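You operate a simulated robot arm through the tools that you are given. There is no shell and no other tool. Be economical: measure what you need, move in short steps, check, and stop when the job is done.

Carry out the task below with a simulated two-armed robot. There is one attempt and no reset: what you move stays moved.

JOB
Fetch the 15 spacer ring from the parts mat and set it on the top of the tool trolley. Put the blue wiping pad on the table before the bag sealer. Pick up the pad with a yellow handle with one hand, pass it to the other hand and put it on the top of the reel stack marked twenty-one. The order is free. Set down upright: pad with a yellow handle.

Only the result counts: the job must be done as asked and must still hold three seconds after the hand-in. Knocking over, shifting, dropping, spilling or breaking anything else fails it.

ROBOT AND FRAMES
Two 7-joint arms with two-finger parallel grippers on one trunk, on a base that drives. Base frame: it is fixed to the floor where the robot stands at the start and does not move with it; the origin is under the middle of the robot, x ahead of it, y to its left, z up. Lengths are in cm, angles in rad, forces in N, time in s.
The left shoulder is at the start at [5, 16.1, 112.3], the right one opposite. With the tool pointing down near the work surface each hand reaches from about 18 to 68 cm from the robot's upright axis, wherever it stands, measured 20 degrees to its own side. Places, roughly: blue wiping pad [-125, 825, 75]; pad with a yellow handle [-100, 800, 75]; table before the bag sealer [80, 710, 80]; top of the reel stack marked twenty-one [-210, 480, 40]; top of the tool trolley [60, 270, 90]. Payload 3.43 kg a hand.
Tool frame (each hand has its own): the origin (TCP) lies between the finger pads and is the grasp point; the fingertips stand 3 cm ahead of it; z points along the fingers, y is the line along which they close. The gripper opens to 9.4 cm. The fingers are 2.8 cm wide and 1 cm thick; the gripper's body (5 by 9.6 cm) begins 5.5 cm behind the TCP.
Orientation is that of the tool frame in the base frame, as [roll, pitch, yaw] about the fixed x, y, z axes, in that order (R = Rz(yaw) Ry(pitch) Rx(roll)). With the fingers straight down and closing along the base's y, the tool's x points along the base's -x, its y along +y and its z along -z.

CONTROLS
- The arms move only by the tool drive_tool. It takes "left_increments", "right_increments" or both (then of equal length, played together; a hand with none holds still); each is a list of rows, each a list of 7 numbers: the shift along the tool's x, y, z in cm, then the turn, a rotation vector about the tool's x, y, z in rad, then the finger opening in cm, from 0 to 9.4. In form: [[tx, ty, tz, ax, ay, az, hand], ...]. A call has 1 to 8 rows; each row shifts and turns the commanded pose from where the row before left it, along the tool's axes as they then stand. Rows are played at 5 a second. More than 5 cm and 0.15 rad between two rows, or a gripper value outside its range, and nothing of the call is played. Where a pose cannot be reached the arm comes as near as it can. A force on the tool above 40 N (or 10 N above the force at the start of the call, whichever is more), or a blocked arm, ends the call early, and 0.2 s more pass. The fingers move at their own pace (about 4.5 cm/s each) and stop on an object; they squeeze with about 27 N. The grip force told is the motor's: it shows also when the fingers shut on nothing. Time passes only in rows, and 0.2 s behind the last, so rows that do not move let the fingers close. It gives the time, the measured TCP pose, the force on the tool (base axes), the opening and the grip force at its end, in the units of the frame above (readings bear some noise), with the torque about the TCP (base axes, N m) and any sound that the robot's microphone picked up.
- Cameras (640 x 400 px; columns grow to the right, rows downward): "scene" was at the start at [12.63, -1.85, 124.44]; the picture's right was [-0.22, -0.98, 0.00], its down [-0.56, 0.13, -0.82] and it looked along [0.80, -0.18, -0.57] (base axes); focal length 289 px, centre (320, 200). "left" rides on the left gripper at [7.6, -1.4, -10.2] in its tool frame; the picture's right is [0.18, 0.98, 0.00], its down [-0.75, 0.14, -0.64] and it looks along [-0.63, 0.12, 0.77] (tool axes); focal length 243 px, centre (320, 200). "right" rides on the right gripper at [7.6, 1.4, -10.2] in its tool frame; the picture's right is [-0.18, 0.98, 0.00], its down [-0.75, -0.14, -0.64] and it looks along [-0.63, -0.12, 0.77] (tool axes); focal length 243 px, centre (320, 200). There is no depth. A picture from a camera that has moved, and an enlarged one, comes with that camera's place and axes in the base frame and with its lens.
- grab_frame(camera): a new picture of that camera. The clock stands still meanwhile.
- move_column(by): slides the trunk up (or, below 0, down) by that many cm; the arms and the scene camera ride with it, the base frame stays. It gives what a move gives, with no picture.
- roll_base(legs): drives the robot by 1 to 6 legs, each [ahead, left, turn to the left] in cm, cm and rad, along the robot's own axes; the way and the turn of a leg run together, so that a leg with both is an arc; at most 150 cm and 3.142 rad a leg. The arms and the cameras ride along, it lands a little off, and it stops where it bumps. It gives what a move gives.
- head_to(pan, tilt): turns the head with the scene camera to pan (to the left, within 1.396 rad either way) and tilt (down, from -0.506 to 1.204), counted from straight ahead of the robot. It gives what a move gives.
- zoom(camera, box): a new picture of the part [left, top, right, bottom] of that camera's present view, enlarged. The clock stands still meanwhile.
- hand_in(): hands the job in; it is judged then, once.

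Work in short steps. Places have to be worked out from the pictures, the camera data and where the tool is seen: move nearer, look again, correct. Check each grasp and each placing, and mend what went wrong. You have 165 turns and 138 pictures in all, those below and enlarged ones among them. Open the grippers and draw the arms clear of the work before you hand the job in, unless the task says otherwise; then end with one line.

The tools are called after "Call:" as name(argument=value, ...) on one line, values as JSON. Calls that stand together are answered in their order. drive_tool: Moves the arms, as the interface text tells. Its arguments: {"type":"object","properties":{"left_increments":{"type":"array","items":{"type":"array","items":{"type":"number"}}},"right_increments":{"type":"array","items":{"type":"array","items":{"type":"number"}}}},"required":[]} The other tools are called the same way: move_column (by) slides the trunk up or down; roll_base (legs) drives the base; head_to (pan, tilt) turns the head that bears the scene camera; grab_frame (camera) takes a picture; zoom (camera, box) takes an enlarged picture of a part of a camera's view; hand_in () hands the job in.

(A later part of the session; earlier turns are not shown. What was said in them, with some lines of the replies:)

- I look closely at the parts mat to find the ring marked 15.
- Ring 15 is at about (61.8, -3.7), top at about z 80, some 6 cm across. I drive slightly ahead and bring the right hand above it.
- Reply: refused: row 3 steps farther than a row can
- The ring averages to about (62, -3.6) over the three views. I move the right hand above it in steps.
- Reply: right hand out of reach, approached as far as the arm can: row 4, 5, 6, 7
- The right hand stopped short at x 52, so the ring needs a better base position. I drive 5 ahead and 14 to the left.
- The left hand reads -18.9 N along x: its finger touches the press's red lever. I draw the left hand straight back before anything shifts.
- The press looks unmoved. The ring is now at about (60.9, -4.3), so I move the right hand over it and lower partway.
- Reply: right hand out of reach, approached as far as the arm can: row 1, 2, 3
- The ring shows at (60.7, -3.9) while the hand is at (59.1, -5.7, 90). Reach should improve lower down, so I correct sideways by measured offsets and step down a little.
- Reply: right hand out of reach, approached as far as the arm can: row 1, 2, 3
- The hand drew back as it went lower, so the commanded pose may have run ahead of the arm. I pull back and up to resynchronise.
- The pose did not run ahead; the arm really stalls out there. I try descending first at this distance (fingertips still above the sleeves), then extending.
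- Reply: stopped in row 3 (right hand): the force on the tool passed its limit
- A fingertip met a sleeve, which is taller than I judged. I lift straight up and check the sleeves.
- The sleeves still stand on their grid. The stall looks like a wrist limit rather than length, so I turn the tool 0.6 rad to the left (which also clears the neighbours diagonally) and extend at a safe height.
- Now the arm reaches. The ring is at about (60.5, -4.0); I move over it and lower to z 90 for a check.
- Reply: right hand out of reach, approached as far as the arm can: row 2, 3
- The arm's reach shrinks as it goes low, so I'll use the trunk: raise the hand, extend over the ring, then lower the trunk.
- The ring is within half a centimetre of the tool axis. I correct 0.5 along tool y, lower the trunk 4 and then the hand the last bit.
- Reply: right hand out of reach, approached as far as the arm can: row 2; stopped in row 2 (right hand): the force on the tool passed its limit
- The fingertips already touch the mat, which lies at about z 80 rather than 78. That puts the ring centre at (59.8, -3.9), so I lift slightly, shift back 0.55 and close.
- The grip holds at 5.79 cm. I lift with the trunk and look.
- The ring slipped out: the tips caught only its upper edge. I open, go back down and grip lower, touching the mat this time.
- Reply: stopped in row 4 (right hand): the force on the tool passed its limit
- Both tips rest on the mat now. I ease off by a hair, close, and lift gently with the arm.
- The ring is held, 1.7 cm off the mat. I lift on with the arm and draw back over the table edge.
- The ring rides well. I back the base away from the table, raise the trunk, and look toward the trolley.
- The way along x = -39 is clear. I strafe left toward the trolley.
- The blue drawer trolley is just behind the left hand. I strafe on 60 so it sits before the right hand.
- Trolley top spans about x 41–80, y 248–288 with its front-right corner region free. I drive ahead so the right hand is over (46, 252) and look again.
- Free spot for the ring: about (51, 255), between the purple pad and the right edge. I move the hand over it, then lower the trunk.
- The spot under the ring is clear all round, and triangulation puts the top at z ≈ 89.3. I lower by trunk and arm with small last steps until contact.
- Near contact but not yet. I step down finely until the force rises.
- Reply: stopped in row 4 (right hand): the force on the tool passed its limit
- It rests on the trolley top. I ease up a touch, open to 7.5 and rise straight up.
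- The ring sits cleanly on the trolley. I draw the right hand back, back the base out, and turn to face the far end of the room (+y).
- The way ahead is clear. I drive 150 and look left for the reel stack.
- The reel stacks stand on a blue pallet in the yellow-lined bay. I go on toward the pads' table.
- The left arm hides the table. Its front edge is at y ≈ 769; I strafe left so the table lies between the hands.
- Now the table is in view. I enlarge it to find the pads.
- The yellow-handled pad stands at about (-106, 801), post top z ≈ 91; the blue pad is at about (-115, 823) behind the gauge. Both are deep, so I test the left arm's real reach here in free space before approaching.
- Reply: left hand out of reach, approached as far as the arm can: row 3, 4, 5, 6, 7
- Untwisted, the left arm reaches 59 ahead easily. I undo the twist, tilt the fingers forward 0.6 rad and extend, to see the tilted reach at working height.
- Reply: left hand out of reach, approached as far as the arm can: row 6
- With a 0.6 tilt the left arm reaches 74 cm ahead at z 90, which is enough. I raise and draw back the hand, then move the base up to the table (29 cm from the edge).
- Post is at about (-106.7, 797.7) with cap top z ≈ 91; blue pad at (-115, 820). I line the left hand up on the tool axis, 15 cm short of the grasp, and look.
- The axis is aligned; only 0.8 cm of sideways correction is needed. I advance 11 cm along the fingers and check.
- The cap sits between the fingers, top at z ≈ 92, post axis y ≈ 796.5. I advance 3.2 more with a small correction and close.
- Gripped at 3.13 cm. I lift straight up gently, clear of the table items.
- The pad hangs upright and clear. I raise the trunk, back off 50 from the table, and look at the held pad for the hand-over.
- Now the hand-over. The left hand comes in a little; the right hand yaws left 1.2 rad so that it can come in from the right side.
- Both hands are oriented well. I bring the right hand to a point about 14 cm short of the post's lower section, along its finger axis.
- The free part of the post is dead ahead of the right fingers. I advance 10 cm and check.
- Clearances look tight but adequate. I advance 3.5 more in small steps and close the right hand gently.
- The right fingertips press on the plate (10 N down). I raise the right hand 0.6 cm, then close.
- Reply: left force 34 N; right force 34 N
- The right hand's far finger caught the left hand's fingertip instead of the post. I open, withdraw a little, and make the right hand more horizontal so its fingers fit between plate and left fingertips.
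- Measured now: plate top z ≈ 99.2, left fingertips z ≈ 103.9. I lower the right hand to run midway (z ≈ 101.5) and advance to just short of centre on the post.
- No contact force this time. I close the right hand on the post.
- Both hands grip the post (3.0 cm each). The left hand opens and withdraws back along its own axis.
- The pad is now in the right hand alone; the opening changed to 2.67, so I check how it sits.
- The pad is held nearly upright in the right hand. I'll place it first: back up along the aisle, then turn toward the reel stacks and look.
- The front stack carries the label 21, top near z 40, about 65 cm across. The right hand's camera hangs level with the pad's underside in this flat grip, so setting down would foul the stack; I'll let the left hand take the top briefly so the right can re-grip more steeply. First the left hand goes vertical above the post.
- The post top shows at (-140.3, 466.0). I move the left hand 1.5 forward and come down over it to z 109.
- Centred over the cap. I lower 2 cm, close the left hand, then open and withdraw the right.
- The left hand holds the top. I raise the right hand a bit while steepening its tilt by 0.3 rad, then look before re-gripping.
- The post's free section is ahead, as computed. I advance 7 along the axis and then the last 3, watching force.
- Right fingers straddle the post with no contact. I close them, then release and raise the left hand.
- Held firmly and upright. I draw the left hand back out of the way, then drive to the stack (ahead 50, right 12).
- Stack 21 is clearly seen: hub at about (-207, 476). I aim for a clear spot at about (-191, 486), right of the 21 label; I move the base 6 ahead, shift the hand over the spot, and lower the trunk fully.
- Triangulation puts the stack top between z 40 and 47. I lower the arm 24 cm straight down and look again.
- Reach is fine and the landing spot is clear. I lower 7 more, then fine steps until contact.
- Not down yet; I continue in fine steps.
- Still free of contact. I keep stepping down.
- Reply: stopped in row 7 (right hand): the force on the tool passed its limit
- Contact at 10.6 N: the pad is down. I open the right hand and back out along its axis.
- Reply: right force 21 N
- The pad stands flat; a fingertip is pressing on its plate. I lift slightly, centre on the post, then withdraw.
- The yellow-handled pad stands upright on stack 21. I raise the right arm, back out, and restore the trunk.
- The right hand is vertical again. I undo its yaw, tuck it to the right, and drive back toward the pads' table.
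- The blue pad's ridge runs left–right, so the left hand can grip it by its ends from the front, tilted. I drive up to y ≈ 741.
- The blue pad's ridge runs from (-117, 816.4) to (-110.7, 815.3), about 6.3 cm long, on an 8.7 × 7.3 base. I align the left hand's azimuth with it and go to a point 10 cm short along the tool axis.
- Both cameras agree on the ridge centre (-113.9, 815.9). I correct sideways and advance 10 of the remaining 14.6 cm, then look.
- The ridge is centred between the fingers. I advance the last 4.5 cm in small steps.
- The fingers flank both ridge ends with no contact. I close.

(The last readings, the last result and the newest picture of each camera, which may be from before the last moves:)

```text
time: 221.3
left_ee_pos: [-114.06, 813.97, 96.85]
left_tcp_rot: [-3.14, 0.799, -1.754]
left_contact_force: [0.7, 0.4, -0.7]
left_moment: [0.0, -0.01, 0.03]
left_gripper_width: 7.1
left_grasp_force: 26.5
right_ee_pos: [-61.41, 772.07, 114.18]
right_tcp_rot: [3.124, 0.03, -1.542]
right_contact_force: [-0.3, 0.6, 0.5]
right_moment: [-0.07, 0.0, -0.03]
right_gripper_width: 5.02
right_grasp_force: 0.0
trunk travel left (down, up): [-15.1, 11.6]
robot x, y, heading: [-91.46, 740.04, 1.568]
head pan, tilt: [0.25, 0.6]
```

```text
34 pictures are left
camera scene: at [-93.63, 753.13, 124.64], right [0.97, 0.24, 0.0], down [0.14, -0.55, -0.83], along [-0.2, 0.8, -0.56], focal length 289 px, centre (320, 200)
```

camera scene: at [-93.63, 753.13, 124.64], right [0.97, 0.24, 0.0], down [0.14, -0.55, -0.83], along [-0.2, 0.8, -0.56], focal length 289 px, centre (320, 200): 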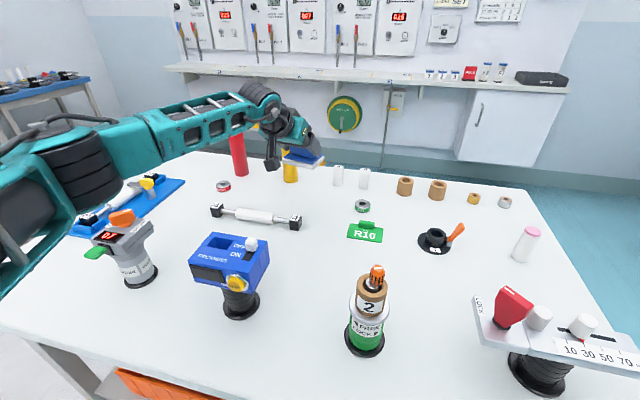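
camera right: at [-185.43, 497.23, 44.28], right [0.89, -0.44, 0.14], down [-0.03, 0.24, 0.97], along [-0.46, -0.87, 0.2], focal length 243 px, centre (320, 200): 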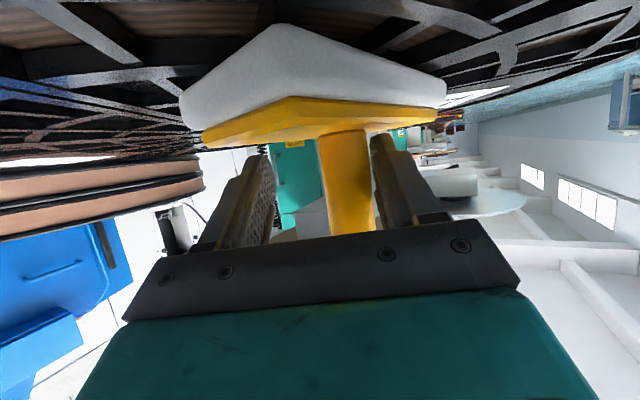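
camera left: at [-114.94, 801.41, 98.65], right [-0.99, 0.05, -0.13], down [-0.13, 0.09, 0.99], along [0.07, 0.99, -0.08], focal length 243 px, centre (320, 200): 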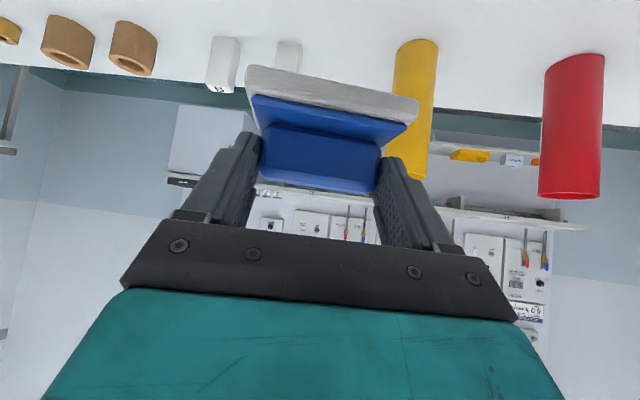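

The blue pad is held. I raise it to z ≈ 111, then back the base out.

Call:
drive_tool(left_increments=[[-2.5, 0, -2.5, 0, 0, 0, 0], [-2.5, 0, -2.5, 0, 0, 0, 0], [-2.5, 0, -2.5, 0, 0, 0, 0], [-2.5, 0, -2.5, 0, 0, 0, 0]])

Call:
roll_base(legs=[[-75, 0, 0]])

Call:
drive_tool(left_increments=[[3, -0.5, -2.8, 0, 0, 0, 0], [3, -0.5, -2.8, 0, 0, 0, 0], [3, -0.5, -2.8, 0, 0, 0, 0], [3, -0.5, -2.8, 0, 0, 0, 0], [3, -0.5, -2.8, 0, 0, 0, 0]])

Call:
head_to(pan=-1.1, tilt=0.4)

Call:
grab_frame(camera="scene")

```text
time: 222.3
left_ee_pos: [-113.92, 813.73, 111.05]
left_tcp_rot: [-3.138, 0.798, -1.753]
left_contact_force: [0.8, 0.4, -1.9]
left_moment: [-0.01, 0.0, -0.01]
left_gripper_width: 7.13
left_grasp_force: 27.1
right_ee_pos: [-61.37, 772.29, 114.35]
right_tcp_rot: [3.123, 0.031, -1.542]
right_contact_force: [-0.9, 0.5, -0.3]
right_moment: [0.01, -0.01, -0.03]
right_gripper_width: 5.02
right_grasp_force: 0.1
trunk travel left (down, up): [-15.1, 11.6]
robot x, y, heading: [-91.15, 740.54, 1.569]
head pan, tilt: [0.25, 0.6]
```

```text
time: 226.4
left_ee_pos: [-113.91, 738.53, 110.93]
left_tcp_rot: [-3.14, 0.801, -1.761]
left_contact_force: [0.5, -0.6, -0.7]
left_moment: [0.01, 0.0, -0.03]
left_gripper_width: 7.12
left_grasp_force: 27.8
right_ee_pos: [-61.56, 696.45, 114.28]
right_tcp_rot: [3.123, 0.031, -1.553]
right_contact_force: [-0.4, 0.5, 0.0]
right_moment: [0.02, 0.01, 0.04]
right_gripper_width: 4.99
right_grasp_force: 0.0
trunk travel left (down, up): [-15.1, 11.6]
robot x, y, heading: [-92.17, 665.04, 1.556]
head pan, tilt: [0.25, 0.6]
```

```text
time: 227.6
left_ee_pos: [-115.33, 717.9, 110.12]
left_tcp_rot: [-3.14, 0.8, -1.76]
left_contact_force: [-0.1, 0.6, -0.3]
left_moment: [-0.01, 0.0, -0.01]
left_gripper_width: 7.11
left_grasp_force: 26.7
right_ee_pos: [-61.63, 696.35, 114.36]
right_tcp_rot: [3.124, 0.029, -1.551]
right_contact_force: [-0.1, 0.5, 0.5]
right_moment: [0.02, 0.0, 0.02]
right_gripper_width: 4.99
right_grasp_force: 0.0
trunk travel left (down, up): [-15.1, 11.6]
robot x, y, heading: [-92.35, 665.15, 1.559]
head pan, tilt: [0.25, 0.6]
```

```text
time: 229.1
left_ee_pos: [-115.31, 717.97, 110.04]
left_tcp_rot: [-3.139, 0.798, -1.761]
left_contact_force: [-0.1, 0.4, -1.1]
left_moment: [0.0, -0.03, -0.01]
left_gripper_width: 7.12
left_grasp_force: 27.5
right_ee_pos: [-61.73, 696.49, 114.3]
right_tcp_rot: [3.123, 0.029, -1.552]
right_contact_force: [1.0, 0.4, -1.0]
right_moment: [0.0, -0.01, 0.02]
right_gripper_width: 4.99
right_grasp_force: 0.1
trunk travel left (down, up): [-15.1, 11.6]
robot x, y, heading: [-92.03, 665.37, 1.557]
head pan, tilt: [-1.1, 0.4]
```

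```text
33 pictures are left
camera scene: at [-83.72, 673.22, 126.46], right [0.44, -0.9, 0.0], down [-0.35, -0.17, -0.92], along [0.83, 0.41, -0.39], focal length 289 px, centre (320, 200)
```

scene: 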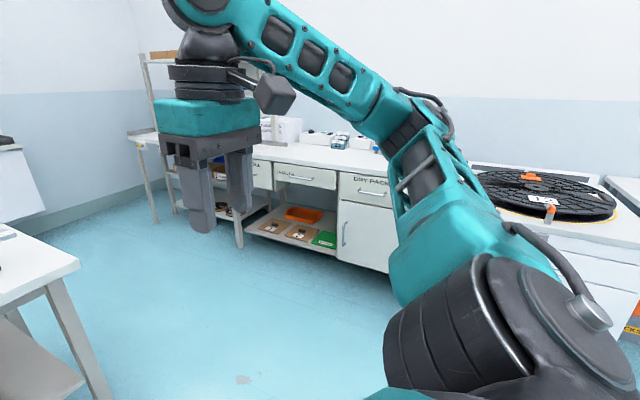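

The table on the +x side has the sealer somewhere along it. I turn to face +x and look.

Call:
roll_base(legs=[[0, 0, -1.56]])

Call:
head_to(pan=0.1, tilt=0.4)

Call:
grab_frame(camera="scene")

```text
time: 233.3
left_ee_pos: [-39.49, 688.77, 110.08]
left_tcp_rot: [-3.14, 0.799, 2.965]
left_contact_force: [1.1, -0.4, -0.7]
left_moment: [0.0, -0.02, 0.03]
left_gripper_width: 7.12
left_grasp_force: 26.8
right_ee_pos: [-60.31, 634.88, 114.26]
right_tcp_rot: [3.124, 0.029, -3.107]
right_contact_force: [0.1, 0.0, -0.7]
right_moment: [0.04, 0.0, -0.03]
right_gripper_width: 5.01
right_grasp_force: 0.0
trunk travel left (down, up): [-15.1, 11.6]
robot x, y, heading: [-92.33, 664.78, -0.001]
head pan, tilt: [-1.1, 0.4]
```

```text
time: 234.7
left_ee_pos: [-39.38, 688.85, 110.1]
left_tcp_rot: [-3.14, 0.797, 2.964]
left_contact_force: [0.0, -0.1, -0.2]
left_moment: [0.03, 0.01, -0.01]
left_gripper_width: 7.12
left_grasp_force: 26.8
right_ee_pos: [-60.36, 635.05, 114.3]
right_tcp_rot: [3.125, 0.03, -3.108]
right_contact_force: [0.1, -0.6, 0.2]
right_moment: [0.02, 0.01, -0.02]
right_gripper_width: 4.98
right_grasp_force: 0.0
trunk travel left (down, up): [-15.1, 11.6]
robot x, y, heading: [-92.05, 665.29, 0.002]
head pan, tilt: [0.099, 0.4]
```

```text
32 pictures are left
camera scene: at [-78.84, 666.04, 126.46], right [0.1, -0.99, 0.0], down [-0.39, -0.04, -0.92], along [0.92, 0.09, -0.39], focal length 289 px, centre (320, 200)
```

scene: 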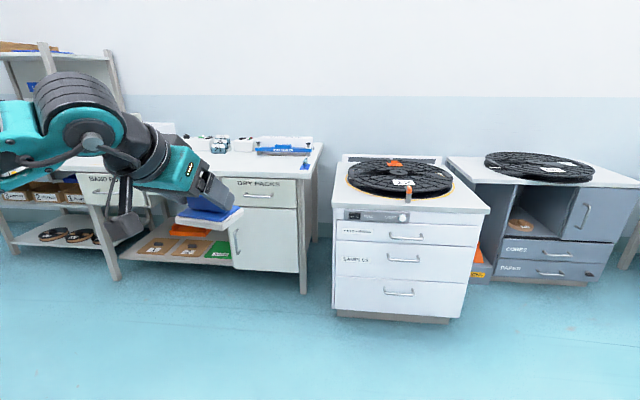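

Call:
roll_base(legs=[[50, 30, 0]])

Call:
head_to(pan=-0.1, tilt=0.5)

Call:
grab_frame(camera="scene")

```text
time: 238.0
left_ee_pos: [10.45, 719.18, 110.02]
left_tcp_rot: [3.141, 0.797, 2.97]
left_contact_force: [0.3, 0.6, -0.7]
left_moment: [0.01, 0.03, 0.02]
left_gripper_width: 7.12
left_grasp_force: 27.5
right_ee_pos: [-9.97, 665.2, 114.42]
right_tcp_rot: [3.125, 0.03, -3.102]
right_contact_force: [-0.2, 0.7, 0.2]
right_moment: [0.01, 0.0, -0.02]
right_gripper_width: 5.0
right_grasp_force: 0.1
trunk travel left (down, up): [-15.1, 11.6]
robot x, y, heading: [-42.29, 694.96, 0.007]
head pan, tilt: [0.099, 0.4]
```

```text
time: 238.7
left_ee_pos: [10.4, 719.32, 110.0]
left_tcp_rot: [-3.139, 0.796, 2.97]
left_contact_force: [-0.1, 0.5, -1.2]
left_moment: [0.03, 0.01, -0.03]
left_gripper_width: 7.11
left_grasp_force: 28.1
right_ee_pos: [-10.09, 665.21, 114.22]
right_tcp_rot: [3.124, 0.03, -3.101]
right_contact_force: [0.5, -0.2, 0.1]
right_moment: [0.03, 0.0, -0.02]
right_gripper_width: 4.97
right_grasp_force: 0.2
trunk travel left (down, up): [-15.1, 11.6]
robot x, y, heading: [-42.5, 695.27, 0.012]
head pan, tilt: [-0.099, 0.499]
```

```text
31 pictures are left
camera scene: at [-28.94, 694.35, 125.55], right [-0.09, -1.0, 0.0], down [-0.48, 0.04, -0.88], along [0.87, -0.08, -0.48], focal length 289 px, centre (320, 200)
```

scene: 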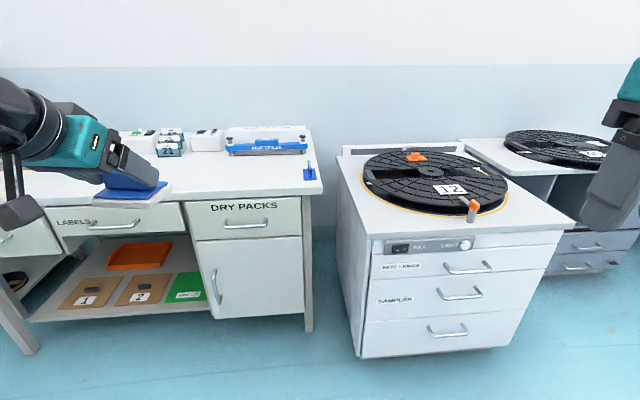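

Call:
zoom(camera="scene", box=[110, 110, 340, 220])

```text
2.78 times, centred on (225, 165) of scene
camera zoom: at [-28.94, 694.35, 125.55], right [-0.09, -1.0, 0.0], down [-0.48, 0.04, -0.88], along [0.87, -0.08, -0.48], focal length 805 px, centre (584, 297)
```

zoom: 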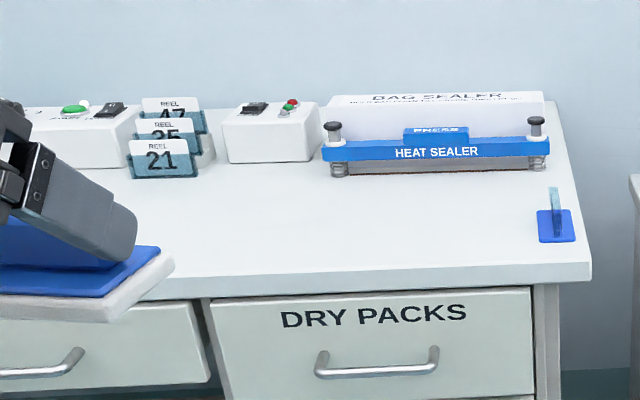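

The heat sealer spans y 688–725 with its front at x ≈ 97; the table edge is at x ≈ 61. Target for the pad is about (79, 708). I drive to about (12, 690), keeping clear of the cabinet on the right.

Call:
roll_base(legs=[[54, -5, -0.01]])

Call:
head_to(pan=0.2, tilt=0.65)

Call:
grab_frame(camera="scene")

```text
time: 241.9
left_ee_pos: [64.94, 714.22, 109.99]
left_tcp_rot: [-3.141, 0.798, 2.966]
left_contact_force: [0.5, 0.0, -0.5]
left_moment: [0.02, 0.0, 0.01]
left_gripper_width: 7.1
left_grasp_force: 27.1
right_ee_pos: [44.18, 660.47, 114.24]
right_tcp_rot: [3.124, 0.028, -3.108]
right_contact_force: [-0.1, -0.6, -0.7]
right_moment: [-0.01, 0.02, 0.0]
right_gripper_width: 5.02
right_grasp_force: 0.0
trunk travel left (down, up): [-15.1, 11.6]
robot x, y, heading: [12.41, 690.09, 0.006]
head pan, tilt: [-0.099, 0.499]
```

```text
time: 242.7
left_ee_pos: [64.91, 714.25, 110.04]
left_tcp_rot: [-3.14, 0.798, 2.967]
left_contact_force: [0.4, 0.7, -0.9]
left_moment: [0.02, 0.01, 0.04]
left_gripper_width: 7.1
left_grasp_force: 27.5
right_ee_pos: [44.2, 660.31, 114.33]
right_tcp_rot: [3.125, 0.03, -3.106]
right_contact_force: [0.3, -0.4, -0.3]
right_moment: [-0.02, -0.01, -0.01]
right_gripper_width: 4.98
right_grasp_force: 0.0
trunk travel left (down, up): [-15.1, 11.6]
robot x, y, heading: [12.69, 690.32, 0.002]
head pan, tilt: [0.201, 0.649]
```

```text
29 pictures are left
camera scene: at [24.81, 692.21, 124.21], right [0.2, -0.98, 0.0], down [-0.59, -0.12, -0.8], along [0.78, 0.16, -0.6], focal length 289 px, centre (320, 200)
```

scene: 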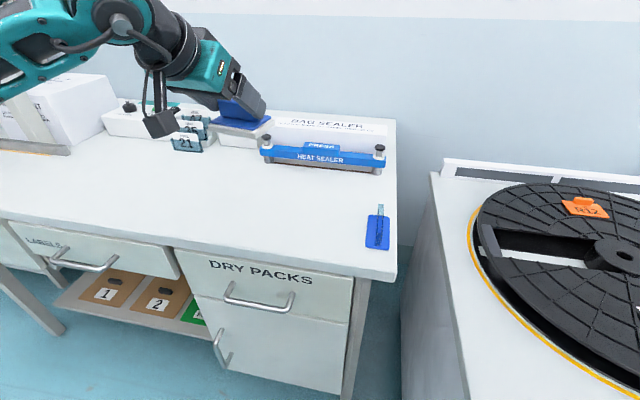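

The view confirms the layout. I bring the pad over (79, 707.5) down to hand height z ≈ 95.

Call:
drive_tool(left_increments=[[0.17, -0.82, 4.12, 0, 0, 0, 0], [0.17, -0.82, 4.12, 0, 0, 0, 0], [0.17, -0.82, 4.12, 0, 0, 0, 0], [0.17, -0.82, 4.12, 0, 0, 0, 0], [0.17, -0.82, 4.12, 0, 0, 0, 0]])

Call:
grab_frame(camera="scene")

```text
time: 243.9
left_ee_pos: [78.2, 707.77, 95.21]
left_tcp_rot: [-3.14, 0.799, 2.965]
left_contact_force: [1.0, 0.3, -1.4]
left_moment: [-0.04, 0.02, -0.01]
left_gripper_width: 7.14
left_grasp_force: 27.1
right_ee_pos: [44.15, 660.36, 114.24]
right_tcp_rot: [3.125, 0.029, -3.107]
right_contact_force: [-0.3, 0.1, -0.5]
right_moment: [-0.02, -0.03, 0.02]
right_gripper_width: 5.01
right_grasp_force: 0.1
trunk travel left (down, up): [-15.1, 11.6]
robot x, y, heading: [12.2, 690.23, 0.005]
head pan, tilt: [0.201, 0.649]
```

```text
28 pictures are left
camera scene: at [24.85, 692.2, 124.21], right [0.2, -0.98, 0.0], down [-0.59, -0.12, -0.8], along [0.78, 0.16, -0.6], focal length 289 px, centre (320, 200)
```

scene: 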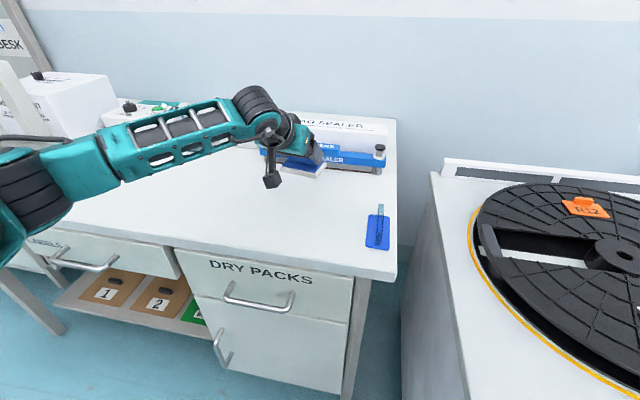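

Well placed over the free table. I lower in shrinking steps until contact.

Call:
drive_tool(left_increments=[[2.15, 0, 2.1, 0, 0, 0, 0], [1.8, 0, 1.75, 0, 0, 0, 0], [0.72, 0, 0.7, 0, 0, 0, 0], [0.36, 0, 0.35, 0, 0, 0, 0], [0.36, 0, 0.35, 0, 0, 0, 0], [0.36, 0, 0.35, 0, 0, 0, 0], [0.36, 0, 0.35, 0, 0, 0, 0]])

Call:
zoom(camera="scene", box=[220, 100, 400, 230])

```text
time: 245.5
left_ee_pos: [78.14, 707.76, 87.2]
left_tcp_rot: [-3.138, 0.81, 2.967]
left_contact_force: [-0.1, 2.6, 17.9]
left_moment: [0.13, -0.03, 0.0]
left_gripper_width: 7.11
left_grasp_force: 26.9
right_ee_pos: [43.95, 660.31, 114.45]
right_tcp_rot: [3.125, 0.031, -3.108]
right_contact_force: [0.6, -0.3, 1.1]
right_moment: [-0.01, 0.03, -0.01]
right_gripper_width: 5.0
right_grasp_force: 0.0
trunk travel left (down, up): [-15.1, 11.6]
robot x, y, heading: [12.57, 690.63, 0.003]
head pan, tilt: [0.201, 0.649]
```

```text
3.08 times, centred on (310, 165) of scene
camera zoom: at [24.62, 692.2, 124.27], right [0.2, -0.98, 0.0], down [-0.59, -0.12, -0.8], along [0.78, 0.16, -0.6], focal length 890 px, centre (351, 308)
```

zoom: 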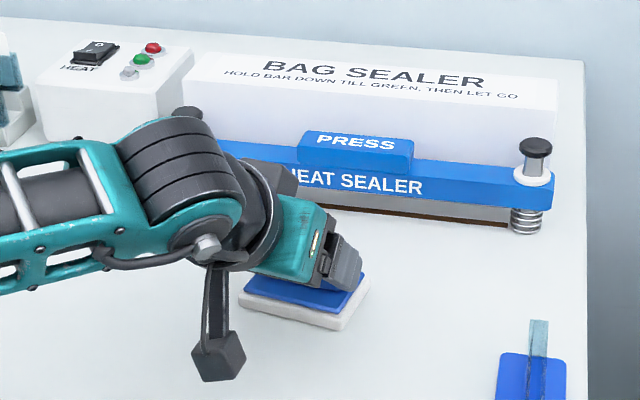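

The pad is on the table (18 N). I ease up a touch, open, and withdraw along the tool axis.

Call:
drive_tool(left_increments=[[-0.1, 0, -0.1, 0, 0, 0, 7.4], [0, 0, 0, 0, 0, 0, 8.4], [0, 0, 0, 0, 0, 0, 8.4], [0, 0, -2, 0, 0, 0, 8.4], [0, 0, -4, 0, 0, 0, 8.4], [0, 0, -4, 0, 0, 0, 8.4], [0, 0, -4, 0, 0, 0, 8.4], [0, 0, -4, 0, 0, 0, 8.4]])

Call:
zoom(camera="scene", box=[200, 90, 420, 250])

```text
time: 247.3
left_ee_pos: [65.17, 709.88, 99.48]
left_tcp_rot: [-3.14, 0.8, 2.967]
left_contact_force: [0.4, 0.1, 0.0]
left_moment: [0.03, 0.01, -0.02]
left_gripper_width: 8.42
left_grasp_force: 0.0
right_ee_pos: [44.1, 660.3, 114.23]
right_tcp_rot: [3.123, 0.029, -3.108]
right_contact_force: [-0.5, -1.0, 0.7]
right_moment: [-0.03, -0.04, -0.03]
right_gripper_width: 5.0
right_grasp_force: 0.1
trunk travel left (down, up): [-15.1, 11.6]
robot x, y, heading: [12.01, 690.18, 0.007]
head pan, tilt: [0.201, 0.649]
```

```text
2.50 times, centred on (310, 170) of scene
camera zoom: at [24.77, 692.22, 124.22], right [0.2, -0.98, 0.0], down [-0.59, -0.12, -0.8], along [0.78, 0.16, -0.6], focal length 723 px, centre (345, 275)
```

zoom: 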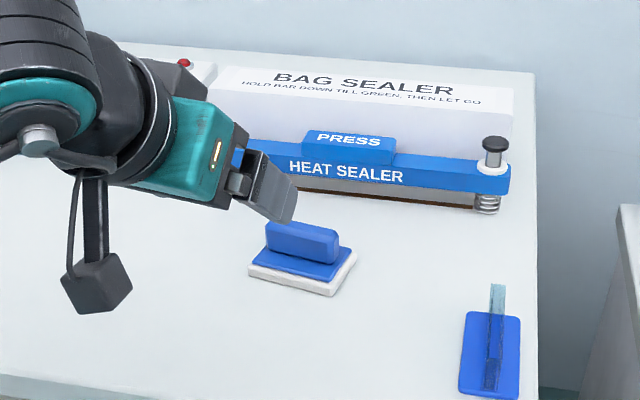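

The blue pad lies flat before the sealer. I raise the left hand, back the base away, and check the scene once more.

Call:
drive_tool(left_increments=[[-1, 0, -4, 0, 0, 0, 8.4], [-1, 0, -4, 0, 0, 0, 8.4], [-1, 0, -4, 0, 0, 0, 8.4]])

Call:
roll_base(legs=[[-50, 0, 0]])

Call:
grab_frame(camera="scene")

```text
time: 248.1
left_ee_pos: [58.93, 711.18, 109.86]
left_tcp_rot: [-3.14, 0.799, 2.966]
left_contact_force: [0.1, -0.5, -0.4]
left_moment: [-0.01, 0.01, 0.0]
left_gripper_width: 8.4
left_grasp_force: 0.0
right_ee_pos: [44.15, 660.31, 114.4]
right_tcp_rot: [3.124, 0.029, -3.106]
right_contact_force: [-0.3, 0.4, -0.1]
right_moment: [0.0, 0.02, 0.04]
right_gripper_width: 4.99
right_grasp_force: 0.1
trunk travel left (down, up): [-15.1, 11.6]
robot x, y, heading: [12.44, 690.11, 0.003]
head pan, tilt: [0.201, 0.649]
```

```text
time: 251.0
left_ee_pos: [8.79, 711.06, 109.87]
left_tcp_rot: [-3.139, 0.8, 2.968]
left_contact_force: [0.8, 0.4, 0.3]
left_moment: [0.01, -0.02, 0.01]
left_gripper_width: 8.37
left_grasp_force: 0.0
right_ee_pos: [-6.03, 660.21, 114.39]
right_tcp_rot: [3.124, 0.03, -3.103]
right_contact_force: [-0.2, 0.7, -0.1]
right_moment: [0.0, -0.01, 0.02]
right_gripper_width: 5.02
right_grasp_force: 0.1
trunk travel left (down, up): [-15.1, 11.6]
robot x, y, heading: [-37.76, 690.2, -0.002]
head pan, tilt: [0.201, 0.649]
```

```text
25 pictures are left
camera scene: at [-25.42, 692.01, 124.22], right [0.2, -0.98, 0.0], down [-0.59, -0.12, -0.8], along [0.78, 0.16, -0.6], focal length 289 px, centre (320, 200)
```

scene: 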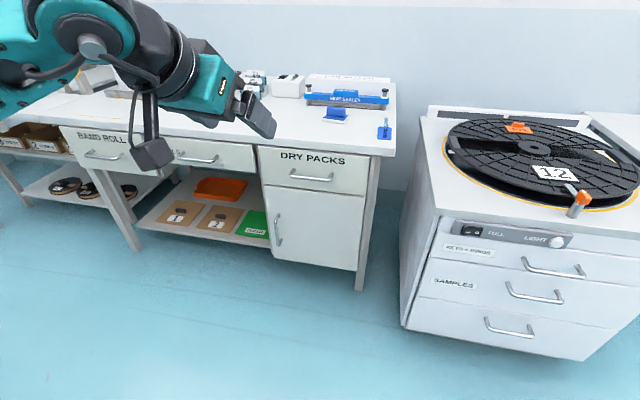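

All three items are placed, both grippers are open and empty, and the arms are clear. I hand in.

Call:
hand_in()

```text
The job is handed in.
```

The 15 ring is on the tool trolley, the blue pad lies on the table in front of the bag sealer, and the yellow-handled pad stands upright on stack 21 after passing from the left hand to the right. On the way the left hand brushed the press lever and the right hand touched a sleeve on the mat; neither looked moved in the pictures taken just afterwards.
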